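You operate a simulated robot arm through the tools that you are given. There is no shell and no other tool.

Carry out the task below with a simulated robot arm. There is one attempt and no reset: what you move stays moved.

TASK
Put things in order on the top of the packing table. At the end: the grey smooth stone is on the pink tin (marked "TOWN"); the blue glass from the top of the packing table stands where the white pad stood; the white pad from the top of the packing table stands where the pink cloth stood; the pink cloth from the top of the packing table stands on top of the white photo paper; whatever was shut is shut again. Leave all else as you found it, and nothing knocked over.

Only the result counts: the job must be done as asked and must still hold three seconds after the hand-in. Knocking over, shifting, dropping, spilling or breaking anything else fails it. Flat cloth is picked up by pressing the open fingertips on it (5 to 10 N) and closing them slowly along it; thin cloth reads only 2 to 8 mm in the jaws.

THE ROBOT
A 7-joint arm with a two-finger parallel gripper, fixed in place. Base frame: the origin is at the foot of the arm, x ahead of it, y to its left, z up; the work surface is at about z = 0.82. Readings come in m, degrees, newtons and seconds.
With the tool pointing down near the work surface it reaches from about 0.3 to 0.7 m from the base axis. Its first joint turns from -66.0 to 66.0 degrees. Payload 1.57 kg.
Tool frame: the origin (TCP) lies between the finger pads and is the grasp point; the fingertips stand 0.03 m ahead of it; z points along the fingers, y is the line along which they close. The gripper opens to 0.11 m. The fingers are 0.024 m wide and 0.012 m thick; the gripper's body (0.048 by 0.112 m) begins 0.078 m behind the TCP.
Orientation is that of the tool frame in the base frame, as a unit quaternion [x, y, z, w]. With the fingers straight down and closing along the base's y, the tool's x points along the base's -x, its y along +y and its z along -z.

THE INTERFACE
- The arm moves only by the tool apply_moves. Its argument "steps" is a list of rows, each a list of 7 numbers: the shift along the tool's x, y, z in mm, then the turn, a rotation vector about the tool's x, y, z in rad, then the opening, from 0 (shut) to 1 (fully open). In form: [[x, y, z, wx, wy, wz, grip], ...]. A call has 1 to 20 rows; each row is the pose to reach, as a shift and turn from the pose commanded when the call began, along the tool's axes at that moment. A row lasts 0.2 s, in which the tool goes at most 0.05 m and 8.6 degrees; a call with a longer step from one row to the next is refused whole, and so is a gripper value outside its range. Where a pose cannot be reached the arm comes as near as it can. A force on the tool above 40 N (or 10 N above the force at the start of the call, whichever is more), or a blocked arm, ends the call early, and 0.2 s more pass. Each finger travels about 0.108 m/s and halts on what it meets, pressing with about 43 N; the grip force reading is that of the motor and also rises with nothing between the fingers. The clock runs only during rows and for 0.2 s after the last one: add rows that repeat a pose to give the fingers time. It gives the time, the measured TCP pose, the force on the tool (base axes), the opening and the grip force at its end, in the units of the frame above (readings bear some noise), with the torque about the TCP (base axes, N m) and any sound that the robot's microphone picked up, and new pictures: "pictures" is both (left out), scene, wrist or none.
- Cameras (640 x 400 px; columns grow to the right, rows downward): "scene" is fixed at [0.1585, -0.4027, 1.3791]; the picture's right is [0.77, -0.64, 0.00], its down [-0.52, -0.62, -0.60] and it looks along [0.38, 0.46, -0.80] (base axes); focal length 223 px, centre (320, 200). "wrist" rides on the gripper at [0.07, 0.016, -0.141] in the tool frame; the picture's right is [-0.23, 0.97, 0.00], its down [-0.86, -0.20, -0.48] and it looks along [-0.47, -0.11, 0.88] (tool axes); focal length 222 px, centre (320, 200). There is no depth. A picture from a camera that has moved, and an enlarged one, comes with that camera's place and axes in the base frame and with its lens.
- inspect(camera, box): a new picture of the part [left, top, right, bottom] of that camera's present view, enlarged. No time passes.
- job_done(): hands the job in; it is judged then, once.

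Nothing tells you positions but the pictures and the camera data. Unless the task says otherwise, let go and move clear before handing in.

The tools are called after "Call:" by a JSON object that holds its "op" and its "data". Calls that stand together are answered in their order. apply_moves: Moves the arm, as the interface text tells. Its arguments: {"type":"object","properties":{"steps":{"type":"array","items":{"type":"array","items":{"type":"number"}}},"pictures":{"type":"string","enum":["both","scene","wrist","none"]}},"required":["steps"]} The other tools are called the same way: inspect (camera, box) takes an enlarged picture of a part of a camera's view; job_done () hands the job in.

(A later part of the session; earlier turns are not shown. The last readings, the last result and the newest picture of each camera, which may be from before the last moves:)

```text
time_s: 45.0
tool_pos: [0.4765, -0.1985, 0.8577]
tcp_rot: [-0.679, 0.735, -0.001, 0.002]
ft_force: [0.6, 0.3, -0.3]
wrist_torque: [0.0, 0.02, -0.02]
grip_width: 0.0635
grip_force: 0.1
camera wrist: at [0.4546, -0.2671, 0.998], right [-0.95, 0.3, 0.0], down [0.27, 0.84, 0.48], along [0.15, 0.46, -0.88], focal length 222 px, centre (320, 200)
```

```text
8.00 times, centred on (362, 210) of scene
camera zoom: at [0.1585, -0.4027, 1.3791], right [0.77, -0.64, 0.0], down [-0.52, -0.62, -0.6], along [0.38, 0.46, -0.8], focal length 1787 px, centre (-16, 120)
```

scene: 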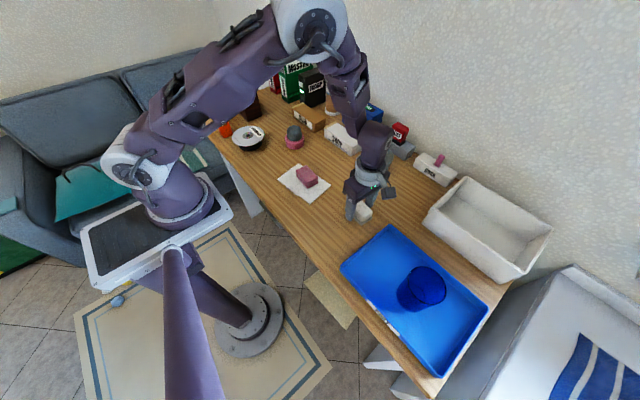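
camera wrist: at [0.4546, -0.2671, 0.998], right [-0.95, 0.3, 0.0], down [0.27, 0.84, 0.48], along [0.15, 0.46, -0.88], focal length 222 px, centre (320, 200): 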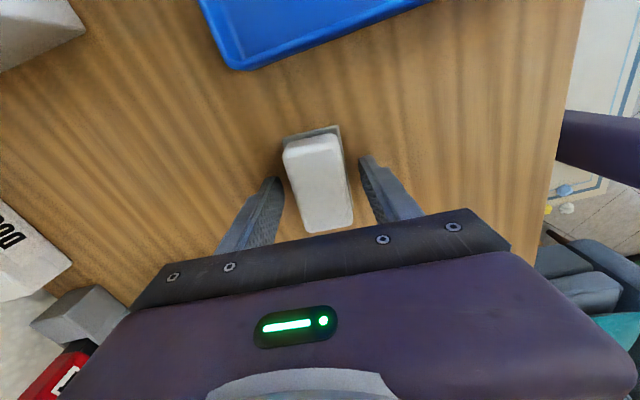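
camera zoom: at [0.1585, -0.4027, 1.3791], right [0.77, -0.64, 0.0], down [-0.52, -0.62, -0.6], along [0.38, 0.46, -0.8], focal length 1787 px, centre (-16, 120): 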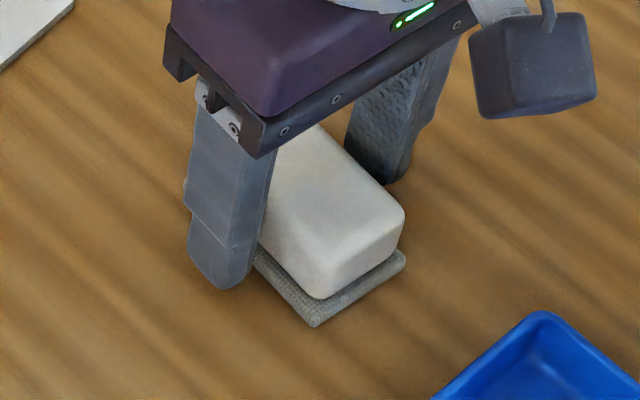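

The pad is in place. I'll rise and move above the blue glass, rotating the hand back so the fingers close along y.

Call:
{"op": "apply_moves", "data": {"steps": [[0, 0, -20, 0, 0, 0, 0.6], [0, 0, -65, 0, 0, 0, 0.8], [0, 0, -115, 0, 0, 0, 1], [0, 0, -160, 0, 0, 0.0, 1], [22, 5, -170, 0, 0, 0.136, 1], [45, 10, -170, 0, 0, 0.272, 1], [68, 15, -170, 0, 0, 0.408, 1], [91, 20, -170, 0, 0, 0.544, 1], [114, 25, -170, 0, 0, 0.68, 1], [137, 30, -170, 0, 0, 0.816, 1], [160, 35, -170, 0, 0, 0.952, 1], [183, 40, -170, 0, 0, 1.088, 1], [206, 45, -170, 0, 0, 1.224, 1], [230, 50, -170, 0, 0, 1.36, 1], [240, 54, -170, 0, 0, 1.492, 1], [240, 54, -170, 0, 0, 1.492, 1]]}}

Call:
{"op": "inspect", "data": {"camera": "wrist", "box": [160, 50, 480, 250]}}

Call:
{"op": "inspect", "data": {"camera": "scene", "box": [320, 160, 440, 240]}}

```text
time_s: 48.4
tool_pos: [0.4022, -0.4333, 1.0257]
tcp_rot: [0.002, 1.0, 0.001, 0.002]
ft_force: [-1.6, -0.3, 0.2]
wrist_torque: [0.0, -0.02, -0.03]
grip_width: 0.1098
grip_force: 0.1
camera wrist: at [0.3315, -0.4172, 1.1664], right [0.23, 0.97, 0.0], down [0.85, -0.2, 0.48], along [0.47, -0.11, -0.88], focal length 222 px, centre (320, 200)
```

scene: 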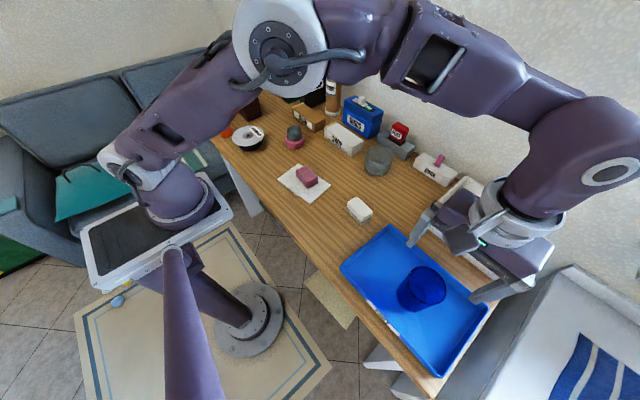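
wrist: 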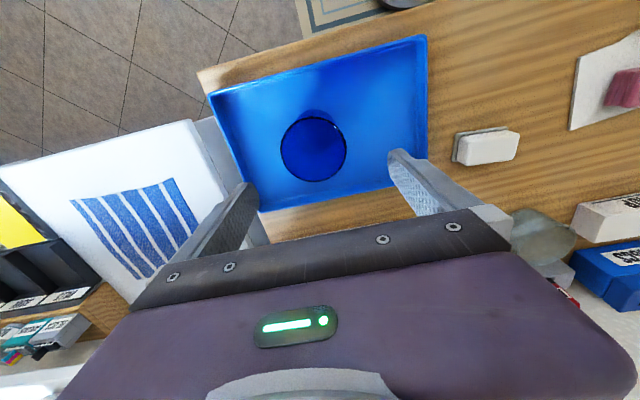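

```text
2.00 times, centred on (320, 150) of wrist
camera zoom: at [0.3315, -0.4172, 1.1664], right [0.23, 0.97, 0.0], down [0.85, -0.2, 0.48], along [0.47, -0.11, -0.88], focal length 444 px, centre (320, 300)
```

zoom: 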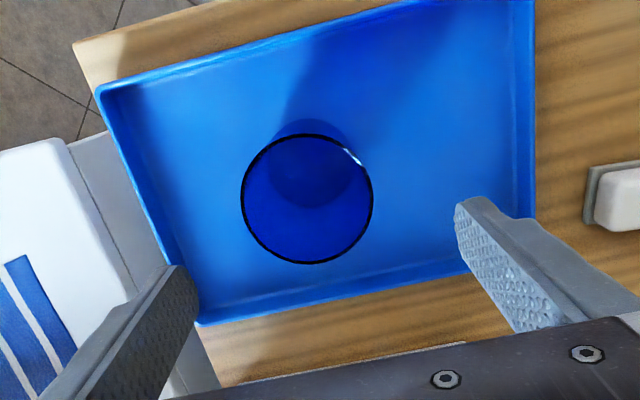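

```text
5.00 times, centred on (380, 200) of scene
camera zoom: at [0.1585, -0.4027, 1.3791], right [0.77, -0.64, 0.0], down [-0.52, -0.62, -0.6], along [0.38, 0.46, -0.8], focal length 1117 px, centre (20, 200)
```

zoom: 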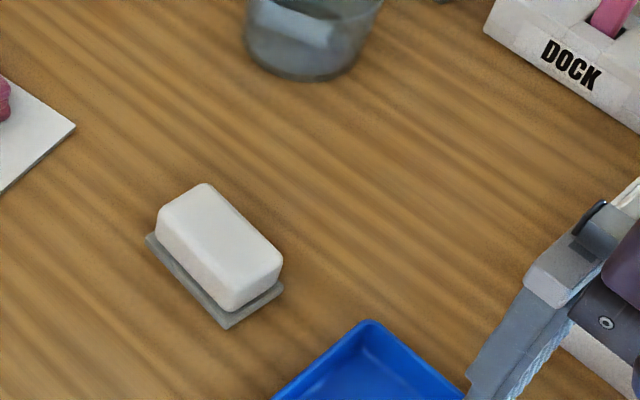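

The glass rim is centered near (0.398, -0.441), about 79 mm wide and roughly 90 mm tall. I'll tilt the hand about 4.6° around its closing axis, which gives extra reach when placing, and move closer above the glass.

Call:
{"op": "apply_moves", "data": {"steps": [[2, -4, 20, 0, -0.04, 0, 1], [4, -8, 40, 0, -0.08, 0, 1], [4, -8, 60, 0, -0.08, 0, 1], [4, -8, 60, 0, -0.08, 0, 1]]}}

Call:
{"op": "inspect", "data": {"camera": "wrist", "box": [160, 50, 480, 250]}}

Call:
{"op": "inspect", "data": {"camera": "scene", "box": [370, 230, 490, 330]}}

```text
time_s: 49.4
tool_pos: [0.3978, -0.4433, 0.9655]
tcp_rot: [0.001, 0.999, 0.001, 0.042]
ft_force: [-0.5, 0.4, -0.4]
wrist_torque: [0.02, 0.01, -0.03]
grip_width: 0.1098
grip_force: 0.1
camera wrist: at [0.3175, -0.4266, 1.1003], right [0.23, 0.97, 0.02], down [0.81, -0.2, 0.55], along [0.54, -0.11, -0.84], focal length 222 px, centre (320, 200)
```

scene: 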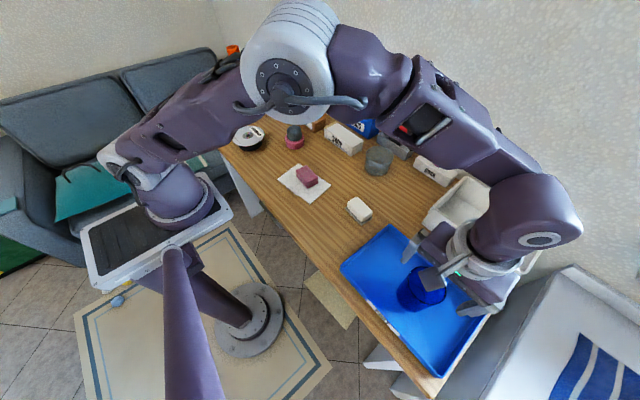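
wrist: 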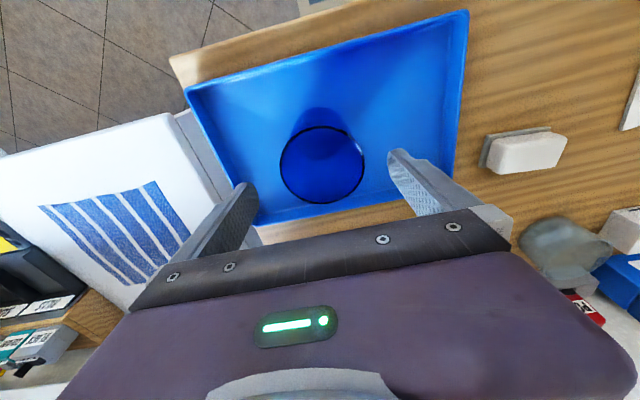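

```text
2.00 times, centred on (320, 150) of wrist
camera zoom: at [0.3175, -0.4266, 1.1003], right [0.23, 0.97, 0.02], down [0.81, -0.2, 0.55], along [0.54, -0.11, -0.84], focal length 444 px, centre (320, 300)
```

zoom: 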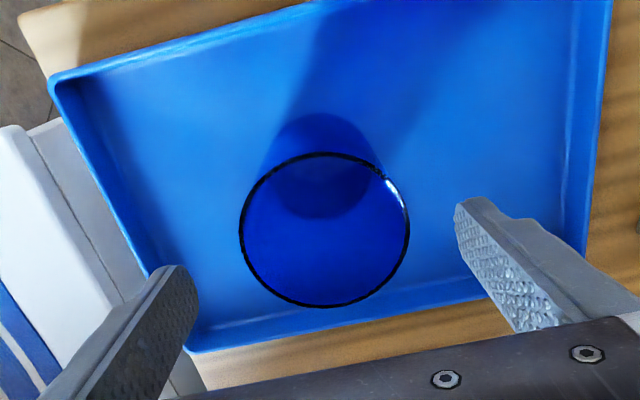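

```text
4.00 times, centred on (430, 280) of scene
camera zoom: at [0.1585, -0.4027, 1.3791], right [0.77, -0.64, 0.0], down [-0.52, -0.62, -0.6], along [0.38, 0.46, -0.8], focal length 894 px, centre (-120, -120)
```

zoom: 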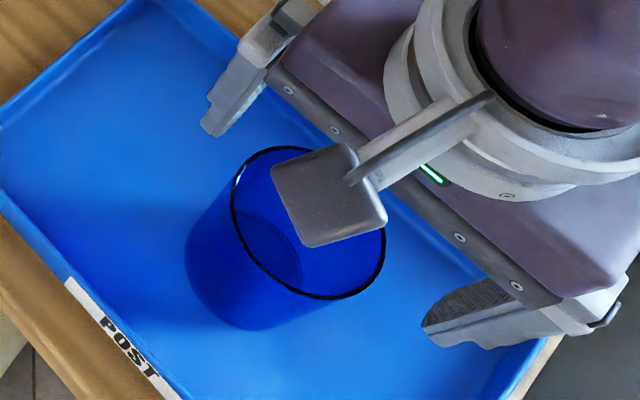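

The glass center is about (0.398, -0.441) and the hand is well aligned. I'll descend straight down around it to about z = 0.885.

Call:
{"op": "apply_moves", "data": {"steps": [[2, 2, 25, 0, 0, 0, 1], [4, 2, 50, 0, 0, 0, 1], [6, 2, 70, 0, 0, 0, 1], [7, 2, 80, 0, 0, 0, 1], [7, 2, 80, 0, 0, 0, 1]]}}

Call:
{"op": "inspect", "data": {"camera": "wrist", "box": [160, 50, 480, 250]}}

Call:
{"op": "inspect", "data": {"camera": "scene", "box": [370, 230, 490, 330]}}

```text
time_s: 50.6
tool_pos: [0.3983, -0.4409, 0.8855]
tcp_rot: [0.001, 0.999, 0.001, 0.042]
ft_force: [-0.1, -0.1, -0.4]
wrist_torque: [0.01, -0.02, -0.03]
grip_width: 0.1099
grip_force: 0.1
camera wrist: at [0.3176, -0.4242, 1.0204], right [0.23, 0.97, 0.02], down [0.81, -0.2, 0.55], along [0.54, -0.11, -0.84], focal length 222 px, centre (320, 200)
```

scene: 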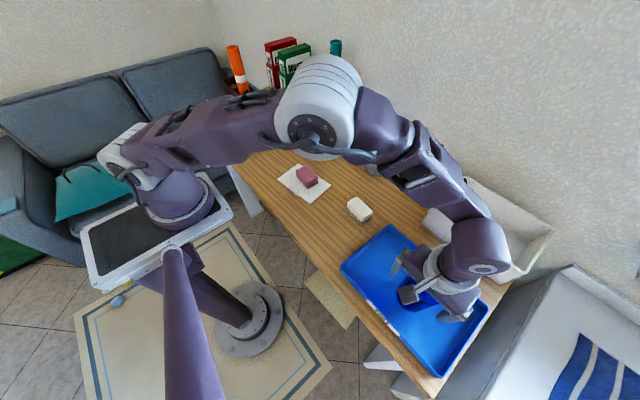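
wrist: 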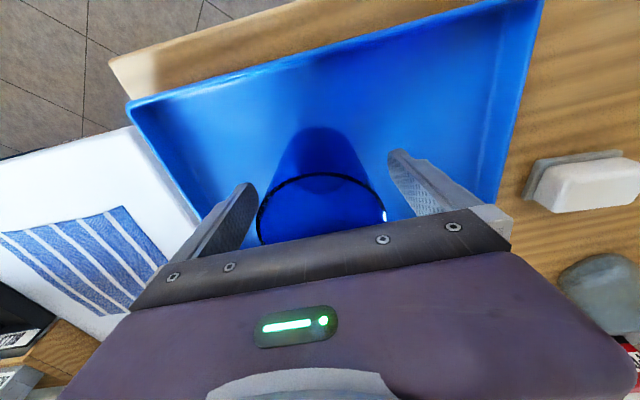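

```text
2.00 times, centred on (320, 150) of wrist
camera zoom: at [0.3176, -0.4242, 1.0204], right [0.23, 0.97, 0.02], down [0.81, -0.2, 0.55], along [0.54, -0.11, -0.84], focal length 444 px, centre (320, 300)
```

zoom: 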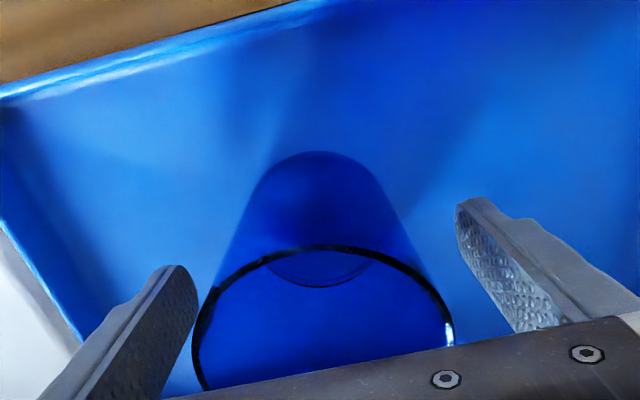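

```text
4.00 times, centred on (430, 280) of scene
camera zoom: at [0.1585, -0.4027, 1.3791], right [0.77, -0.64, 0.0], down [-0.52, -0.62, -0.6], along [0.38, 0.46, -0.8], focal length 894 px, centre (-120, -120)
```

zoom: 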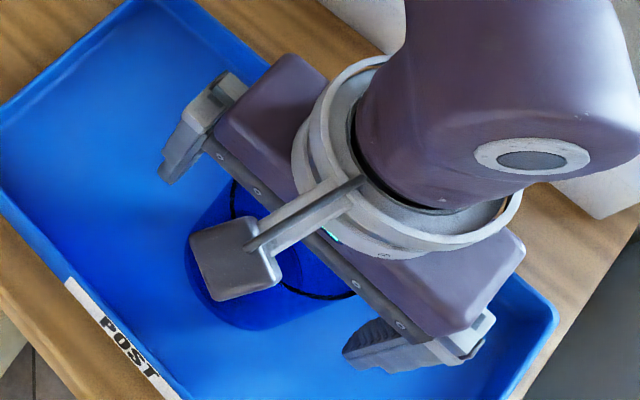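

The fingers straddle the glass evenly, so I'll close slowly.

Call:
{"op": "apply_moves", "data": {"steps": [[0, 0, 0, 0, 0, 0, 0.9], [0, 0, 0, 0, 0, 0, 0.82], [0, 0, 0, 0, 0, 0, 0.77], [0, 0, 0, 0, 0, 0, 0.73], [0, 0, 0, 0, 0, 0, 0.69], [0, 0, 0, 0, 0, 0, 0.65], [0, 0, 0, 0, 0, 0, 0.61], [0, 0, 0, 0, 0, 0, 0.58], [0, 0, 0, 0, 0, 0, 0.58]]}}

Call:
{"op": "inspect", "data": {"camera": "wrist", "box": [160, 50, 480, 250]}}

```text
time_s: 52.6
tool_pos: [0.3992, -0.4397, 0.8854]
tcp_rot: [0.001, 0.999, 0.001, 0.041]
ft_force: [0.2, 1.2, 1.7]
wrist_torque: [-0.06, 0.01, 0.0]
grip_width: 0.0734
grip_force: 43.2
camera wrist: at [0.3177, -0.4242, 1.0207], right [0.23, 0.97, 0.02], down [0.81, -0.2, 0.55], along [0.54, -0.11, -0.84], focal length 222 px, centre (320, 200)
```

scene: 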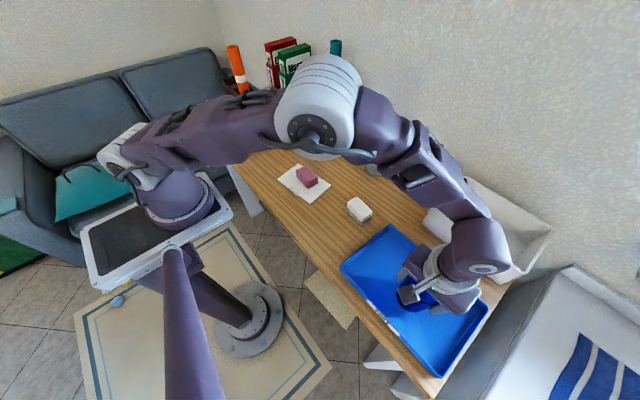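
wrist: 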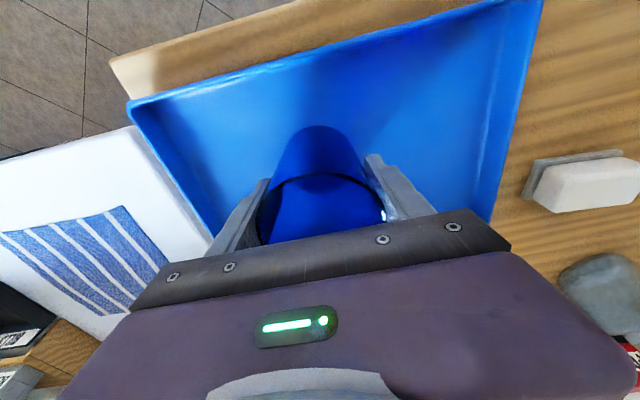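

```text
2.00 times, centred on (320, 150) of wrist
camera zoom: at [0.3177, -0.4242, 1.0207], right [0.23, 0.97, 0.02], down [0.81, -0.2, 0.55], along [0.54, -0.11, -0.84], focal length 444 px, centre (320, 300)
```

zoom: 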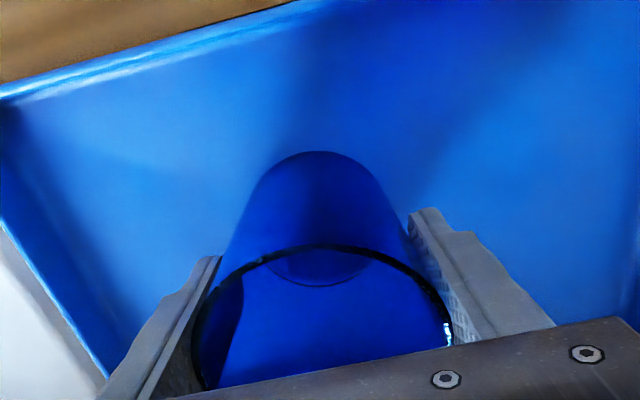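

The glass is gripped at 73.4 mm. I'll lift it straight up a bit and verify it hangs upright.

Call:
{"op": "apply_moves", "data": {"steps": [[-1, 0, -10, 0, 0, 0, 0.58], [-3, 0, -35, 0, 0, 0, 0.58], [-6, 0, -70, 0, 0, 0, 0.58], [-6, 0, -70, 0, 0, 0, 0.58]]}}

Call:
{"op": "inspect", "data": {"camera": "scene", "box": [370, 230, 490, 330]}}

Call:
{"op": "inspect", "data": {"camera": "wrist", "box": [160, 50, 480, 250]}}

```text
time_s: 53.6
tool_pos: [0.4001, -0.4396, 0.9566]
tcp_rot: [0.001, 0.999, 0.001, 0.041]
ft_force: [-0.1, 0.1, -2.6]
wrist_torque: [-0.06, -0.01, 0.0]
grip_width: 0.0732
grip_force: 43.0
camera wrist: at [0.318, -0.4238, 1.0903], right [0.23, 0.97, 0.02], down [0.81, -0.2, 0.55], along [0.54, -0.11, -0.84], focal length 222 px, centre (320, 200)
```

scene: 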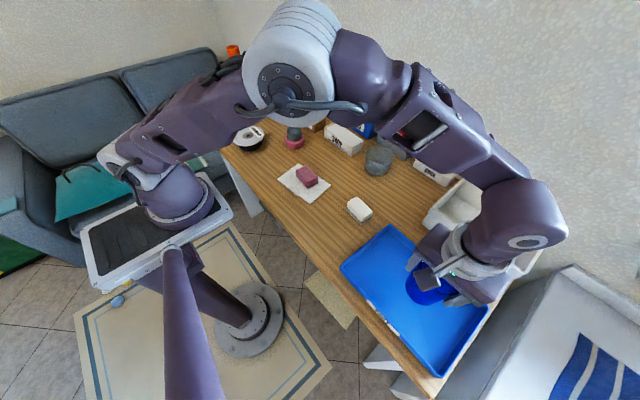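
wrist: 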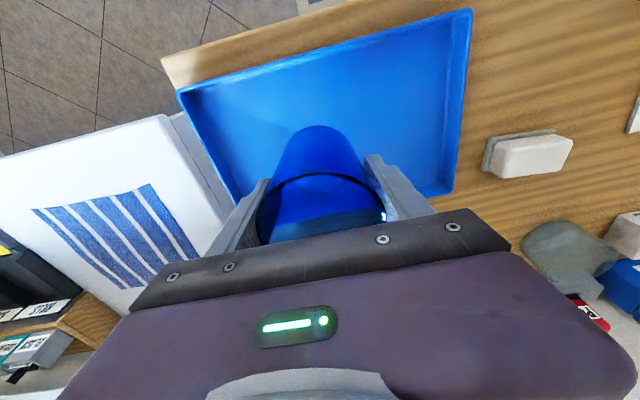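

```text
4.00 times, centred on (430, 280) of scene
camera zoom: at [0.1585, -0.4027, 1.379], right [0.77, -0.64, 0.0], down [-0.52, -0.62, -0.6], along [0.38, 0.46, -0.8], focal length 894 px, centre (-120, -120)
```

zoom: 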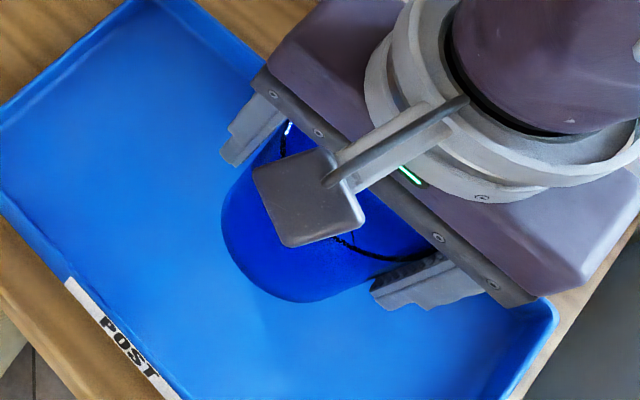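

```text
2.00 times, centred on (320, 150) of wrist
camera zoom: at [0.318, -0.4238, 1.0903], right [0.23, 0.97, 0.02], down [0.81, -0.2, 0.55], along [0.54, -0.11, -0.84], focal length 444 px, centre (320, 300)
```

zoom: 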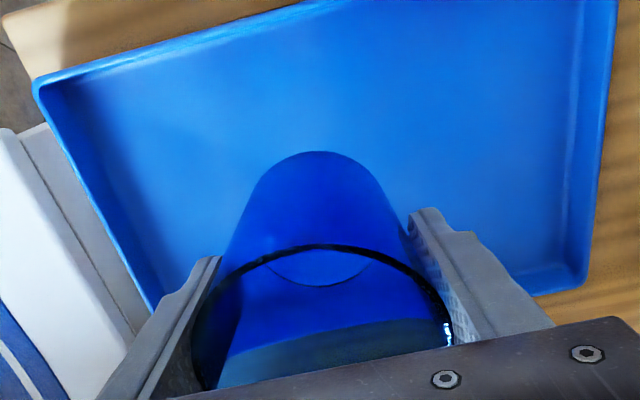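

The glass hangs upright and steady. I'll carry it in +y first, staying clear of the bin, then outward toward the pad's old spot.

Call:
{"op": "apply_moves", "data": {"steps": [[-4, 30, 0, 0, 0, 0, 0.58], [-10, 65, 1, 0, 0, 0, 0.58], [-16, 100, 1, 0, 0, 0, 0.58], [-22, 135, 2, 0, 0, 0, 0.58], [-27, 165, 2, 0, 0, 0, 0.58], [-40, 190, 3, 0, 0, 0, 0.58], [-70, 196, 6, 0, 0, 0, 0.58], [-105, 198, 9, 0, 0, 0, 0.58], [-140, 200, 12, 0, 0, 0, 0.58], [-170, 200, 14, 0, 0, 0, 0.58], [-199, 200, 17, 0, 0, 0, 0.58], [-199, 200, 17, 0, 0, 0, 0.58]]}}

Call:
{"op": "inspect", "data": {"camera": "scene", "box": [340, 110, 500, 230]}}

Call:
{"op": "inspect", "data": {"camera": "wrist", "box": [160, 50, 480, 250]}}

```text
time_s: 56.2
tool_pos: [0.602, -0.2394, 0.955]
tcp_rot: [0.001, 0.999, 0.0, 0.041]
ft_force: [0.4, 0.2, -3.1]
wrist_torque: [0.0, 0.04, 0.01]
grip_width: 0.0733
grip_force: 43.3
camera wrist: at [0.5203, -0.2231, 1.0893], right [0.23, 0.97, 0.02], down [0.81, -0.2, 0.55], along [0.54, -0.11, -0.84], focal length 222 px, centre (320, 200)
```

scene: 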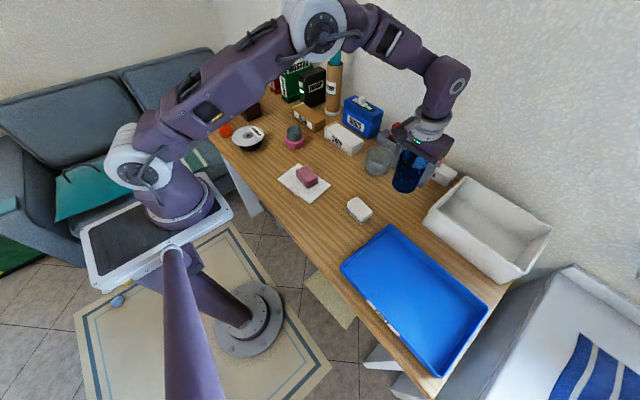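
wrist: 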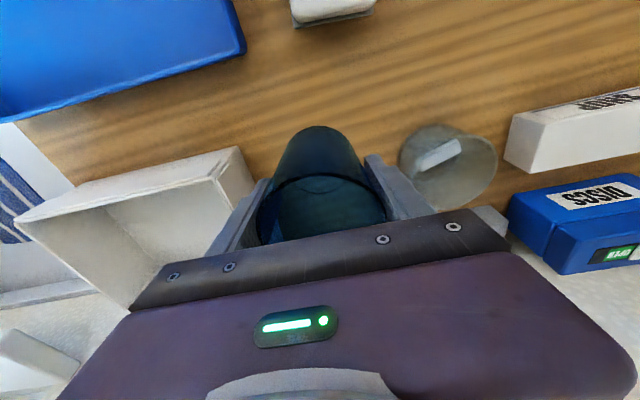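

```text
3.33 times, centred on (420, 170) of scene
camera zoom: at [0.1586, -0.4027, 1.379], right [0.77, -0.64, 0.0], down [-0.52, -0.62, -0.6], along [0.38, 0.46, -0.8], focal length 744 px, centre (-13, 300)
```

zoom: 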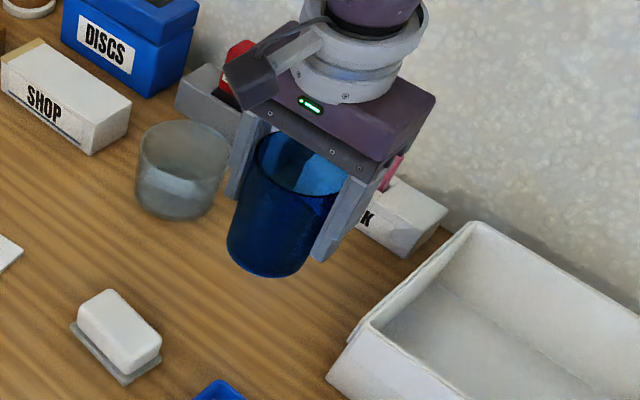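

```text
2.00 times, centred on (320, 150) of wrist
camera zoom: at [0.5203, -0.2231, 1.0893], right [0.23, 0.97, 0.02], down [0.81, -0.2, 0.55], along [0.54, -0.11, -0.84], focal length 444 px, centre (320, 300)
```

zoom: 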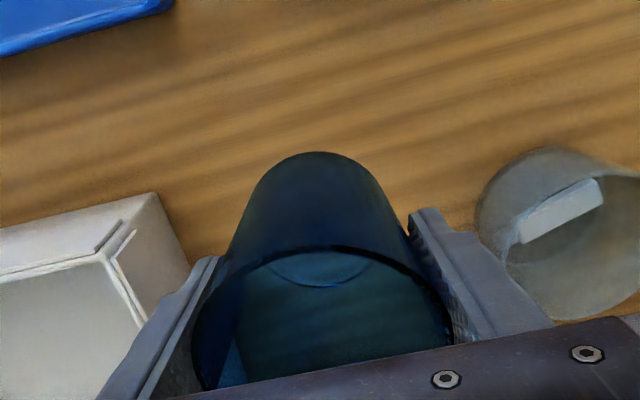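

The path is clear. The bin edge is near y = -0.33 and the grey cup edge near y = -0.153. I'll extend outward to (0.660, -0.238).

Call:
{"op": "apply_moves", "data": {"steps": [[-20, 1, 2, 0, 0, 0, 0.58], [-40, 1, 3, 0, 0, 0, 0.58], [-58, 1, 5, 0, 0, 0, 0.58], [-58, 1, 5, 0, 0, 0, 0.58]]}}

Call:
{"op": "inspect", "data": {"camera": "scene", "box": [360, 110, 480, 210]}}

Call:
{"op": "inspect", "data": {"camera": "wrist", "box": [160, 50, 480, 250]}}

```text
time_s: 57.2
tool_pos: [0.6572, -0.2393, 0.9559]
tcp_rot: [0.001, 0.999, 0.002, 0.041]
ft_force: [-0.4, -0.7, -2.9]
wrist_torque: [0.0, 0.01, 0.0]
grip_width: 0.073
grip_force: 42.7
camera wrist: at [0.5759, -0.2224, 1.0913], right [0.23, 0.97, 0.02], down [0.81, -0.2, 0.55], along [0.54, -0.11, -0.84], focal length 222 px, centre (320, 200)
```

scene: 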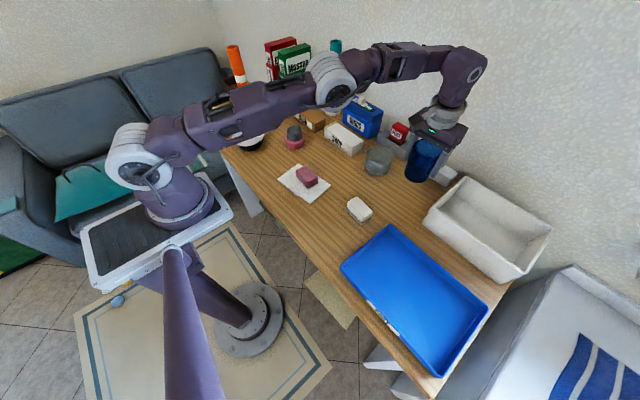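
wrist: 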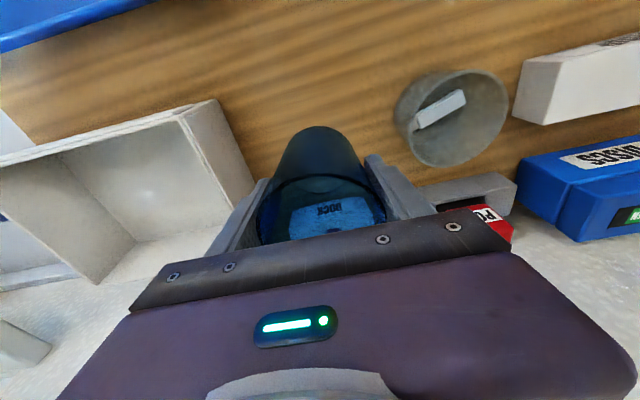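

```text
4.00 times, centred on (420, 160) of scene
camera zoom: at [0.1586, -0.4027, 1.379], right [0.77, -0.64, 0.0], down [-0.52, -0.62, -0.6], along [0.38, 0.46, -0.8], focal length 894 px, centre (-80, 360)
```

zoom: 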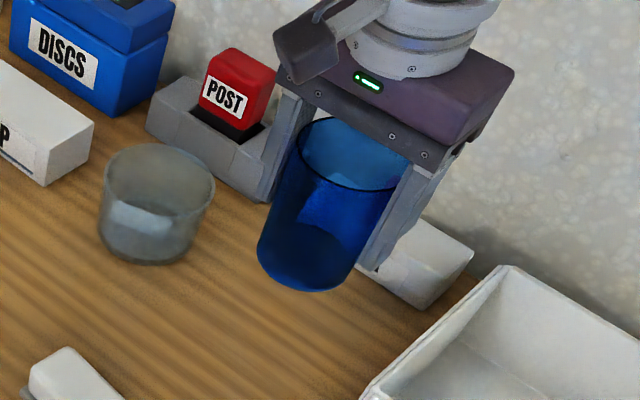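

```text
2.00 times, centred on (320, 150) of wrist
camera zoom: at [0.5759, -0.2224, 1.0913], right [0.23, 0.97, 0.02], down [0.81, -0.2, 0.55], along [0.54, -0.11, -0.84], focal length 444 px, centre (320, 300)
```

zoom: 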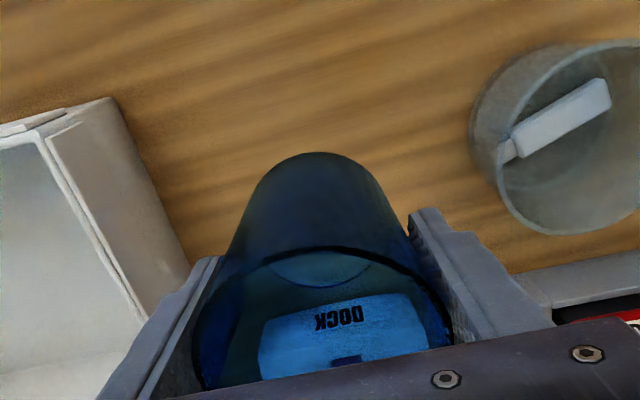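

I'm over the target at (0.657, -0.239). I'll lower the glass to just above the table.

Call:
{"op": "apply_moves", "data": {"steps": [[0, 1, 20, 0, 0, 0, 0.58], [1, 1, 40, 0, 0, 0, 0.58], [3, 1, 55, 0, 0, 0, 0.58], [3, 1, 64, 0, 0, 0, 0.58], [3, 1, 64, 0, 0, 0, 0.58]]}}

Call:
{"op": "inspect", "data": {"camera": "scene", "box": [370, 130, 450, 210]}}

```text
time_s: 58.4
tool_pos: [0.6612, -0.2386, 0.8913]
tcp_rot: [0.001, 0.999, 0.001, 0.042]
ft_force: [0.7, 0.9, -2.6]
wrist_torque: [0.02, 0.01, -0.02]
grip_width: 0.0732
grip_force: 43.6
camera wrist: at [0.5789, -0.2222, 1.0264], right [0.23, 0.97, 0.02], down [0.81, -0.2, 0.55], along [0.54, -0.11, -0.84], focal length 222 px, centre (320, 200)
```

scene: 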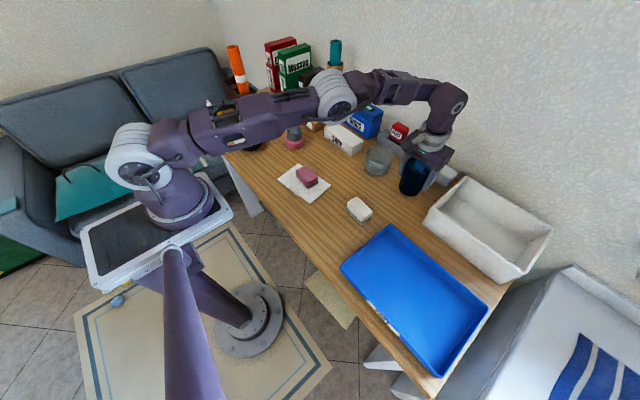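
wrist: 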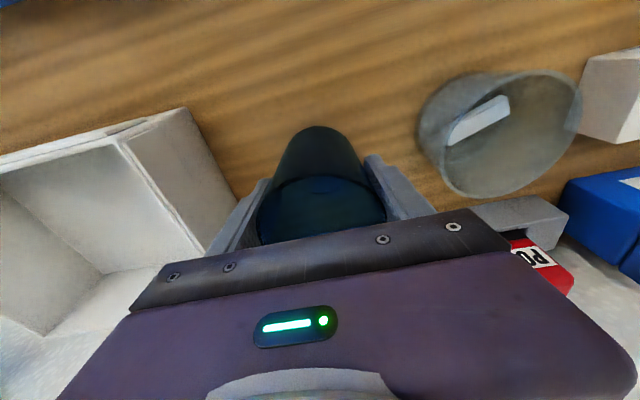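

```text
5.00 times, centred on (410, 170) of scene
camera zoom: at [0.1586, -0.4027, 1.379], right [0.77, -0.64, 0.0], down [-0.52, -0.62, -0.6], along [0.38, 0.46, -0.8], focal length 1117 px, centre (-130, 350)
```

zoom: 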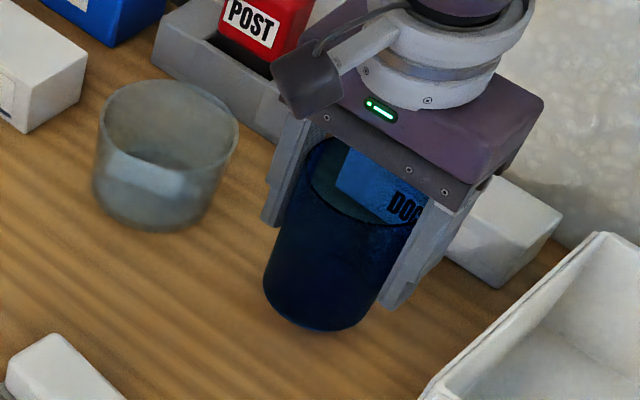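

The glass is over the pad's old footprint. I'll lower the last bit gently.

Call:
{"op": "apply_moves", "data": {"steps": [[0.2, 0, 2, 0, 0, 0, 0.58], [0.4, 0, 4, 0, 0, 0, 0.58], [0.5, 0, 6, 0, 0, 0, 0.58], [0.5, 0, 6, 0, 0, 0, 0.58]], "pictures": "none"}}

```text
time_s: 59.4
tool_pos: [0.6602, -0.238, 0.8858]
tcp_rot: [0.001, 0.999, 0.001, 0.041]
ft_force: [0.3, -0.1, -3.0]
wrist_torque: [0.03, -0.01, 0.02]
grip_width: 0.0733
grip_force: 42.6
```

Call:
{"op": "apply_moves", "data": {"steps": [[0.1, 0, 1, 0, 0, 0, 0.58], [0.2, 0, 2, 0, 0, 0, 0.58], [0.2, 0, 2.5, 0, 0, 0, 0.58]], "pictures": "none"}}

Call:
{"op": "inspect", "data": {"camera": "scene", "box": [380, 150, 440, 210]}}

```text
time_s: 60.2
tool_pos: [0.6591, -0.2383, 0.8834]
tcp_rot: [0.0, 0.999, 0.0, 0.042]
ft_force: [0.3, -0.3, -3.2]
wrist_torque: [0.0, -0.02, -0.01]
grip_width: 0.0734
grip_force: 42.8
```

```text
6.67 times, centred on (410, 180) of scene
camera zoom: at [0.1586, -0.4027, 1.379], right [0.77, -0.64, 0.0], down [-0.52, -0.62, -0.6], along [0.38, 0.46, -0.8], focal length 1489 px, centre (-280, 333)
```

zoom: 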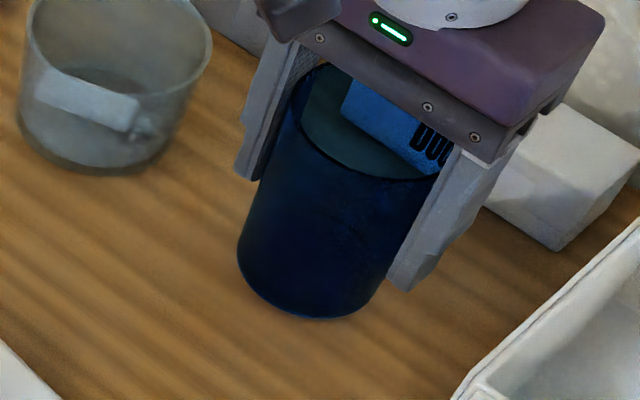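

No contact yet, so I'll continue lowering a millimetre at a time.

Call:
{"op": "apply_moves", "data": {"steps": [[0.1, 0, 1, 0, 0, 0, 0.58], [0.1, 0, 1.5, 0, 0, 0, 0.58]], "pictures": "none"}}

```text
time_s: 60.8
tool_pos: [0.6582, -0.2371, 0.8822]
tcp_rot: [0.001, 0.999, 0.001, 0.041]
ft_force: [-0.6, 0.3, -2.7]
wrist_torque: [0.02, 0.01, 0.02]
grip_width: 0.0734
grip_force: 43.6
```

Call:
{"op": "apply_moves", "data": {"steps": [[0.1, 0, 1, 0, 0, 0, 0.58], [0.1, 0, 1.5, 0, 0, 0, 0.58]], "pictures": "none"}}

```text
time_s: 61.4
tool_pos: [0.6589, -0.237, 0.8814]
tcp_rot: [0.001, 0.999, -0.001, 0.042]
ft_force: [-1.4, 0.6, 1.7]
wrist_torque: [-0.02, 0.01, -0.01]
grip_width: 0.0732
grip_force: 43.1
```

The glass has touched down with its full weight on the table. I'll open the fingers slowly.

Call:
{"op": "apply_moves", "data": {"steps": [[0, 0, 0, 0, 0, 0, 0.64], [0, 0, 0, 0, 0, 0, 0.67], [0, 0, 0, 0, 0, 0, 0.7], [0, 0, 0, 0, 0, 0, 0.74], [0, 0, 0, 0, 0, 0, 0.8], [0, 0, 0, 0, 0, 0, 0.86], [0, 0, 0, 0, 0, 0, 0.86]]}}

Call:
{"op": "inspect", "data": {"camera": "scene", "box": [380, 150, 440, 210]}}

Call:
{"op": "inspect", "data": {"camera": "wrist", "box": [160, 50, 480, 250]}}

```text
time_s: 63.0
tool_pos: [0.6595, -0.2363, 0.8799]
tcp_rot: [0.0, 0.999, 0.001, 0.042]
ft_force: [0.1, -0.5, -0.9]
wrist_torque: [0.04, -0.01, 0.0]
grip_width: 0.0945
grip_force: 0.1
camera wrist: at [0.5777, -0.2208, 1.0148], right [0.23, 0.97, 0.02], down [0.81, -0.2, 0.55], along [0.54, -0.11, -0.84], focal length 222 px, centre (320, 200)
```

scene: 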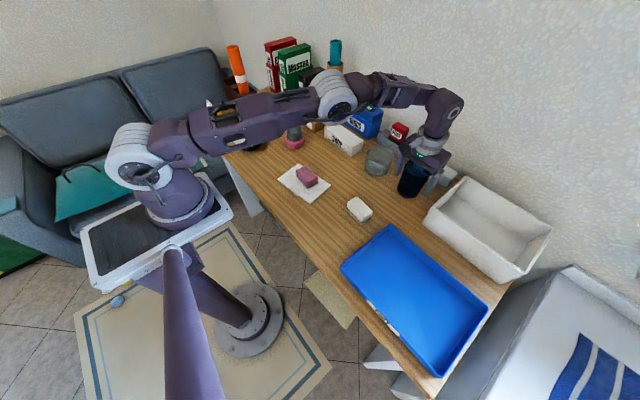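
wrist: 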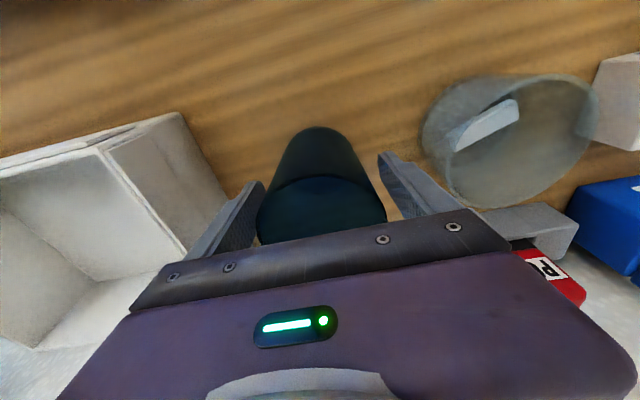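

```text
6.67 times, centred on (410, 180) of scene
camera zoom: at [0.1585, -0.4027, 1.3791], right [0.77, -0.64, 0.0], down [-0.52, -0.62, -0.6], along [0.38, 0.46, -0.8], focal length 1489 px, centre (-280, 333)
```

zoom: 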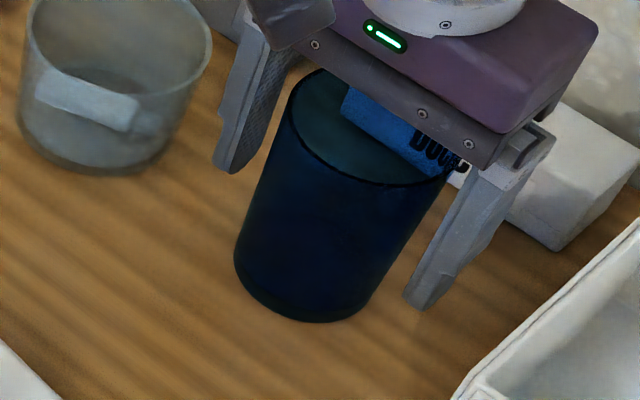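

```text
2.00 times, centred on (320, 150) of wrist
camera zoom: at [0.5777, -0.2208, 1.0148], right [0.23, 0.97, 0.02], down [0.81, -0.2, 0.55], along [0.54, -0.11, -0.84], focal length 444 px, centre (320, 300)
```

zoom: 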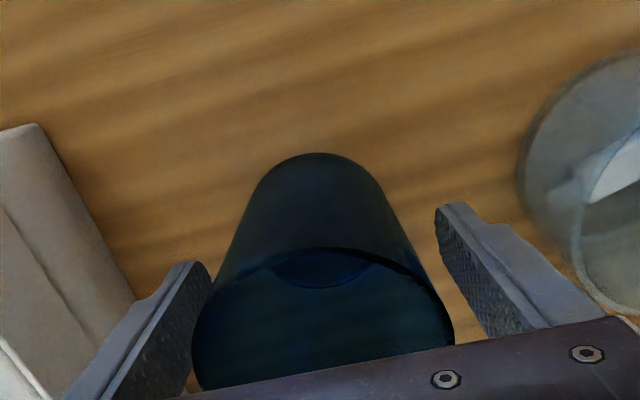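

The glass stands upright on its own. I'll retreat straight up along the tool axis, then back away to a neutral pose.

Call:
{"op": "apply_moves", "data": {"steps": [[0, 0, -15, 0, 0, 0, 0.86], [0, 0, -40, 0, 0, 0, 0.86], [0, 0, -75, 0, 0, 0, 0.86], [0, 0, -110, 0, 0, 0, 0.86], [0, 0, -140, 0, 0.04, 0, 0.86], [40, 20, -160, 0, 0.08, 0, 0.86], [85, 40, -170, 0, 0.082, 0, 0.86], [130, 60, -170, 0, 0.082, 0, 0.86], [175, 80, -170, 0, 0.082, 0, 0.86], [215, 100, -170, 0, 0.082, 0, 0.86], [245, 130, -170, 0, 0.082, 0, 0.86], [245, 130, -170, 0, 0.082, 0, 0.86]]}}

Call:
{"op": "inspect", "data": {"camera": "scene", "box": [340, 130, 460, 240]}}

Call:
{"op": "inspect", "data": {"camera": "scene", "box": [190, 80, 350, 180]}}

Call:
{"op": "inspect", "data": {"camera": "scene", "box": [260, 140, 420, 240]}}

Call:
{"op": "inspect", "data": {"camera": "scene", "box": [320, 80, 480, 180]}}

```text
refused: row 7 steps farther than a row can; nothing moved
```

```text
3.64 times, centred on (400, 185) of scene
camera zoom: at [0.1585, -0.4027, 1.3791], right [0.77, -0.64, 0.0], down [-0.52, -0.62, -0.6], along [0.38, 0.46, -0.8], focal length 812 px, centre (29, 254)
```

zoom: 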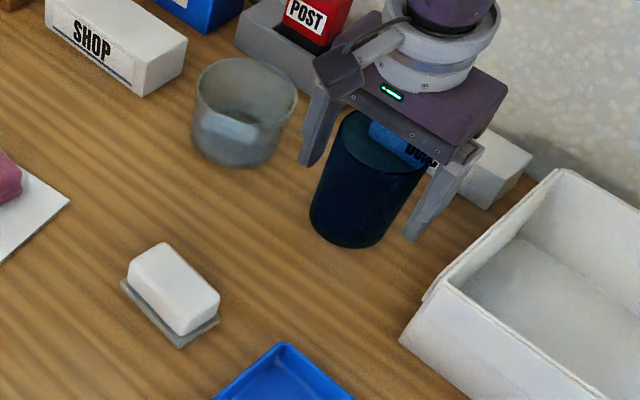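

```text
4.00 times, centred on (270, 130) of scene
camera zoom: at [0.1585, -0.4027, 1.3791], right [0.77, -0.64, 0.0], down [-0.52, -0.62, -0.6], along [0.38, 0.46, -0.8], focal length 894 px, centre (520, 480)
```

zoom: 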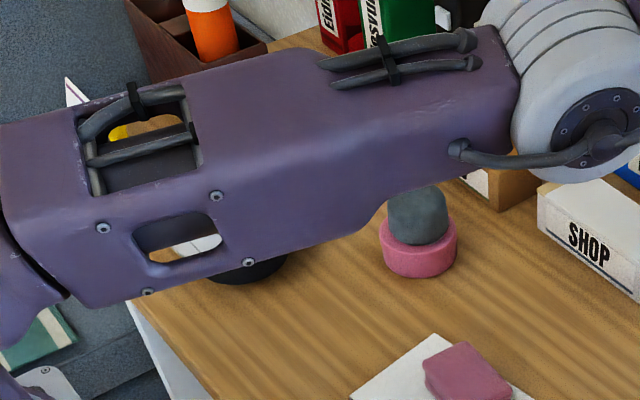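

```text
4.00 times, centred on (340, 190) of scene
camera zoom: at [0.1585, -0.4027, 1.3791], right [0.77, -0.64, 0.0], down [-0.52, -0.62, -0.6], along [0.38, 0.46, -0.8], focal length 894 px, centre (240, 240)
```

zoom: 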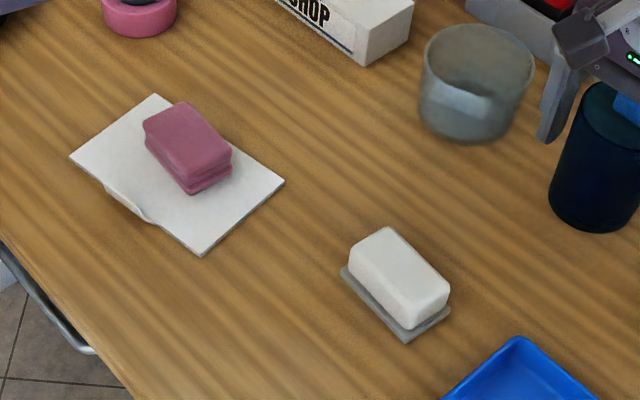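

```text
4.00 times, centred on (400, 130) of scene
camera zoom: at [0.1585, -0.4027, 1.3791], right [0.77, -0.64, 0.0], down [-0.52, -0.62, -0.6], along [0.38, 0.46, -0.8], focal length 894 px, centre (0, 480)
```

zoom: 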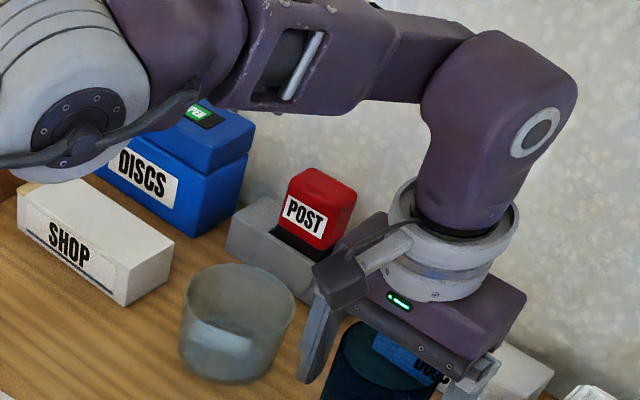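

The move was refused because one row was slightly too long, and nothing moved. I'll retreat again with shorter steps, straight up along the tool axis first.

Call:
{"op": "apply_moves", "data": {"steps": [[0, 0, -15, 0, 0, 0, 0.86], [0, 0, -40, 0, 0, 0, 0.86], [0, 0, -75, 0, 0, 0, 0.86], [0, 0, -110, 0, 0, 0, 0.86], [5, 0, -140, 0, 0, 0, 0.86], [5, 0, -140, 0, 0, 0, 0.86]]}}

Call:
{"op": "inspect", "data": {"camera": "scene", "box": [360, 120, 480, 220]}}

```text
time_s: 64.4
tool_pos: [0.6417, -0.2385, 1.0214]
tcp_rot: [0.001, 0.999, 0.001, 0.042]
ft_force: [-0.6, 0.0, 0.3]
wrist_torque: [0.02, 0.02, -0.04]
grip_width: 0.0946
grip_force: 0.0
camera wrist: at [0.5608, -0.2221, 1.1562], right [0.23, 0.97, 0.02], down [0.81, -0.2, 0.55], along [0.54, -0.11, -0.84], focal length 222 px, centre (320, 200)
```

scene: 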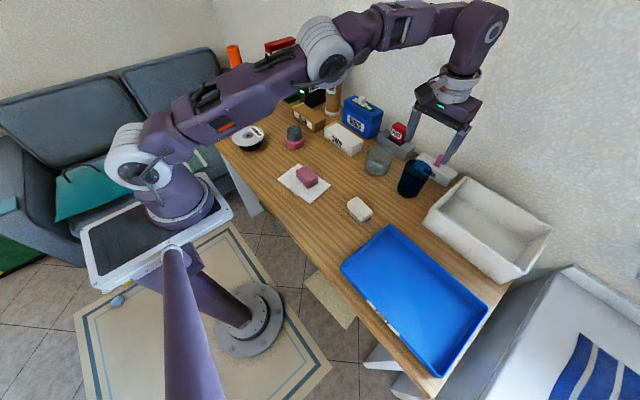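
wrist: 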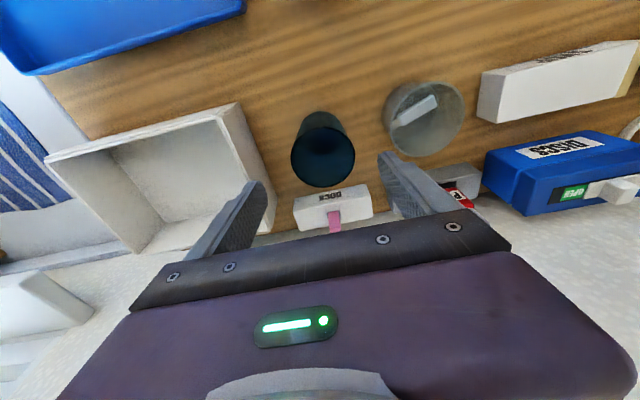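

```text
4.00 times, centred on (420, 170) of scene
camera zoom: at [0.1585, -0.4027, 1.3791], right [0.77, -0.64, 0.0], down [-0.52, -0.62, -0.6], along [0.38, 0.46, -0.8], focal length 894 px, centre (-80, 320)
```

zoom: 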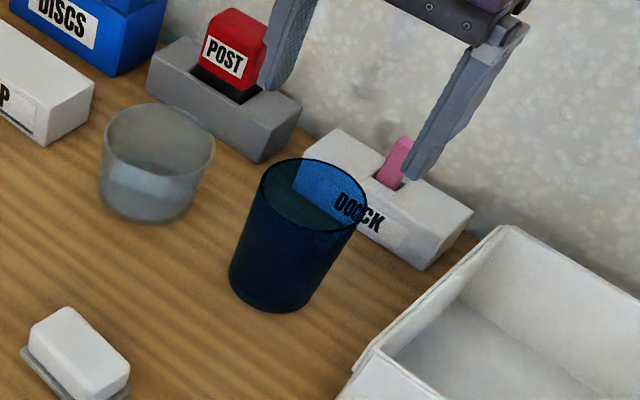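

The glass stands free. I'll withdraw the arm inward to a neutral pose for a final check of everything.

Call:
{"op": "apply_moves", "data": {"steps": [[35, 10, -10, 0, 0.04, 0, 0.86], [70, 25, -20, 0, 0.08, 0, 0.86], [105, 45, -30, 0, 0.082, 0, 0.86], [140, 65, -30, 0, 0.082, 0, 0.86], [175, 90, -30, 0, 0.082, 0, 0.86], [205, 120, -30, 0, 0.082, 0, 0.86], [230, 155, -30, 0, 0.082, 0, 0.86], [240, 195, -30, 0, 0.082, 0, 0.86], [245, 235, -30, 0, 0.082, 0, 0.86], [245, 270, -30, 0, 0.082, 0, 0.86], [245, 270, -30, 0, 0.082, 0, 0.86]]}}

Call:
{"op": "inspect", "data": {"camera": "scene", "box": [190, 80, 350, 180]}}

Call:
{"op": "inspect", "data": {"camera": "scene", "box": [320, 80, 480, 180]}}

Call:
{"op": "inspect", "data": {"camera": "scene", "box": [260, 140, 420, 240]}}

Call:
{"op": "inspect", "data": {"camera": "scene", "box": [320, 200, 560, 350]}}

```text
time_s: 66.8
tool_pos: [0.3952, 0.0328, 1.0276]
tcp_rot: [0.0, 1.0, 0.001, 0.001]
ft_force: [-0.7, 0.5, -1.3]
wrist_torque: [0.01, -0.02, 0.01]
grip_width: 0.0946
grip_force: 0.1
camera wrist: at [0.3246, 0.048, 1.1687], right [0.23, 0.97, 0.0], down [0.85, -0.2, 0.48], along [0.47, -0.11, -0.88], focal length 222 px, centre (320, 200)
```

scene: 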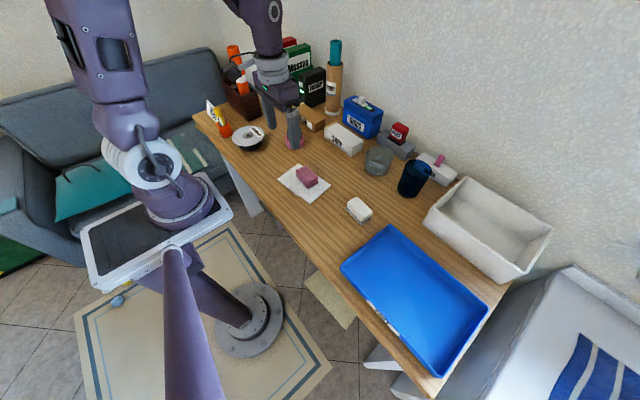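
wrist: 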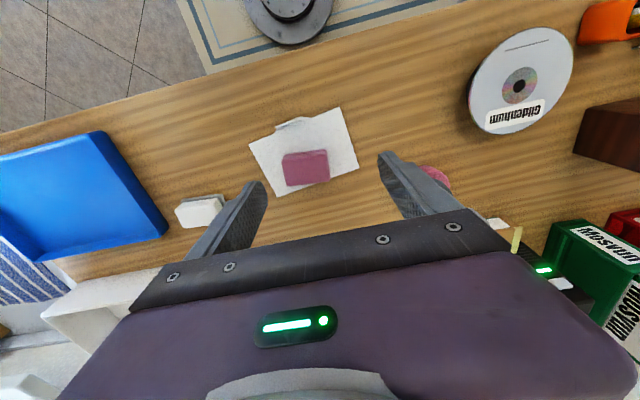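

```text
4.00 times, centred on (270, 130) of scene
camera zoom: at [0.1585, -0.4027, 1.3791], right [0.77, -0.64, 0.0], down [-0.52, -0.62, -0.6], along [0.38, 0.46, -0.8], focal length 894 px, centre (520, 480)
```

zoom: 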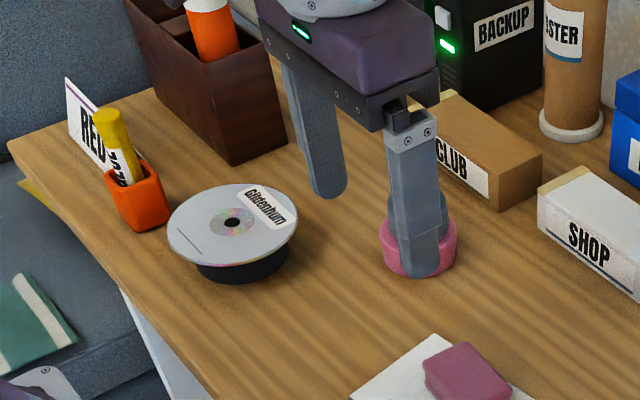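

```text
4.00 times, centred on (400, 130) of scene
camera zoom: at [0.1585, -0.4027, 1.3791], right [0.77, -0.64, 0.0], down [-0.52, -0.62, -0.6], along [0.38, 0.46, -0.8], focal length 894 px, centre (0, 480)
```

zoom: 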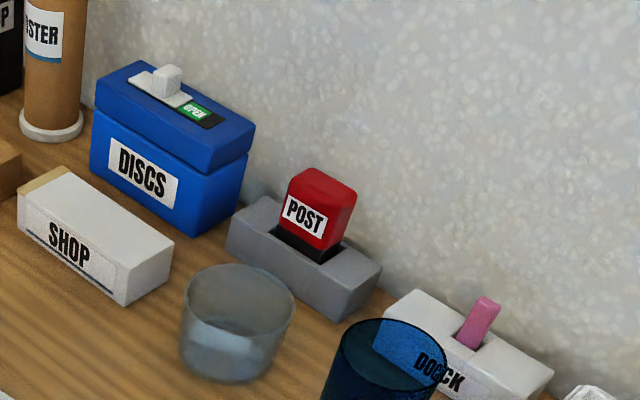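

```text
4.00 times, centred on (340, 190) of scene
camera zoom: at [0.1585, -0.4027, 1.3791], right [0.77, -0.64, 0.0], down [-0.52, -0.62, -0.6], along [0.38, 0.46, -0.8], focal length 894 px, centre (240, 240)
```

zoom: 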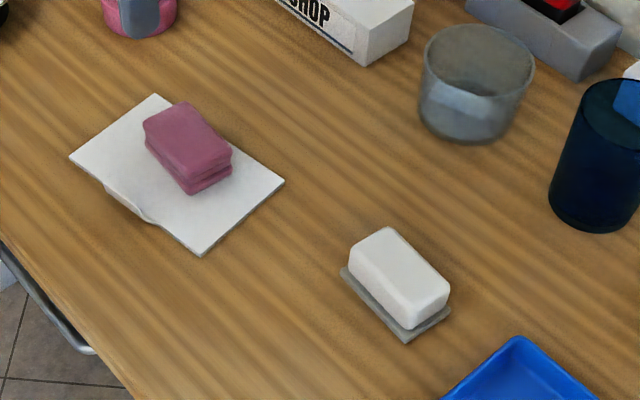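

```text
2.67 times, centred on (440, 275) of scene
camera zoom: at [0.1585, -0.4027, 1.3791], right [0.77, -0.64, 0.0], down [-0.52, -0.62, -0.6], along [0.38, 0.46, -0.8], focal length 596 px, centre (0, 0)
```

zoom: 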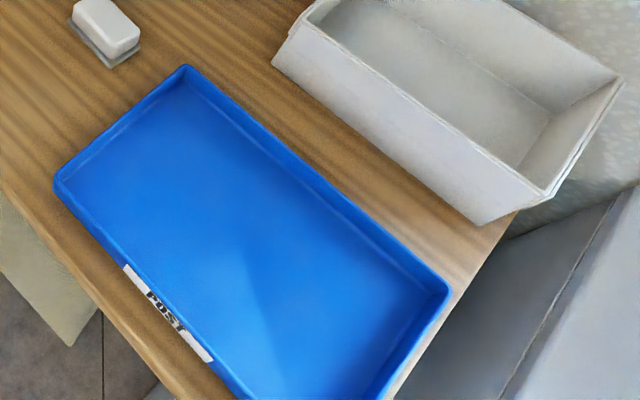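

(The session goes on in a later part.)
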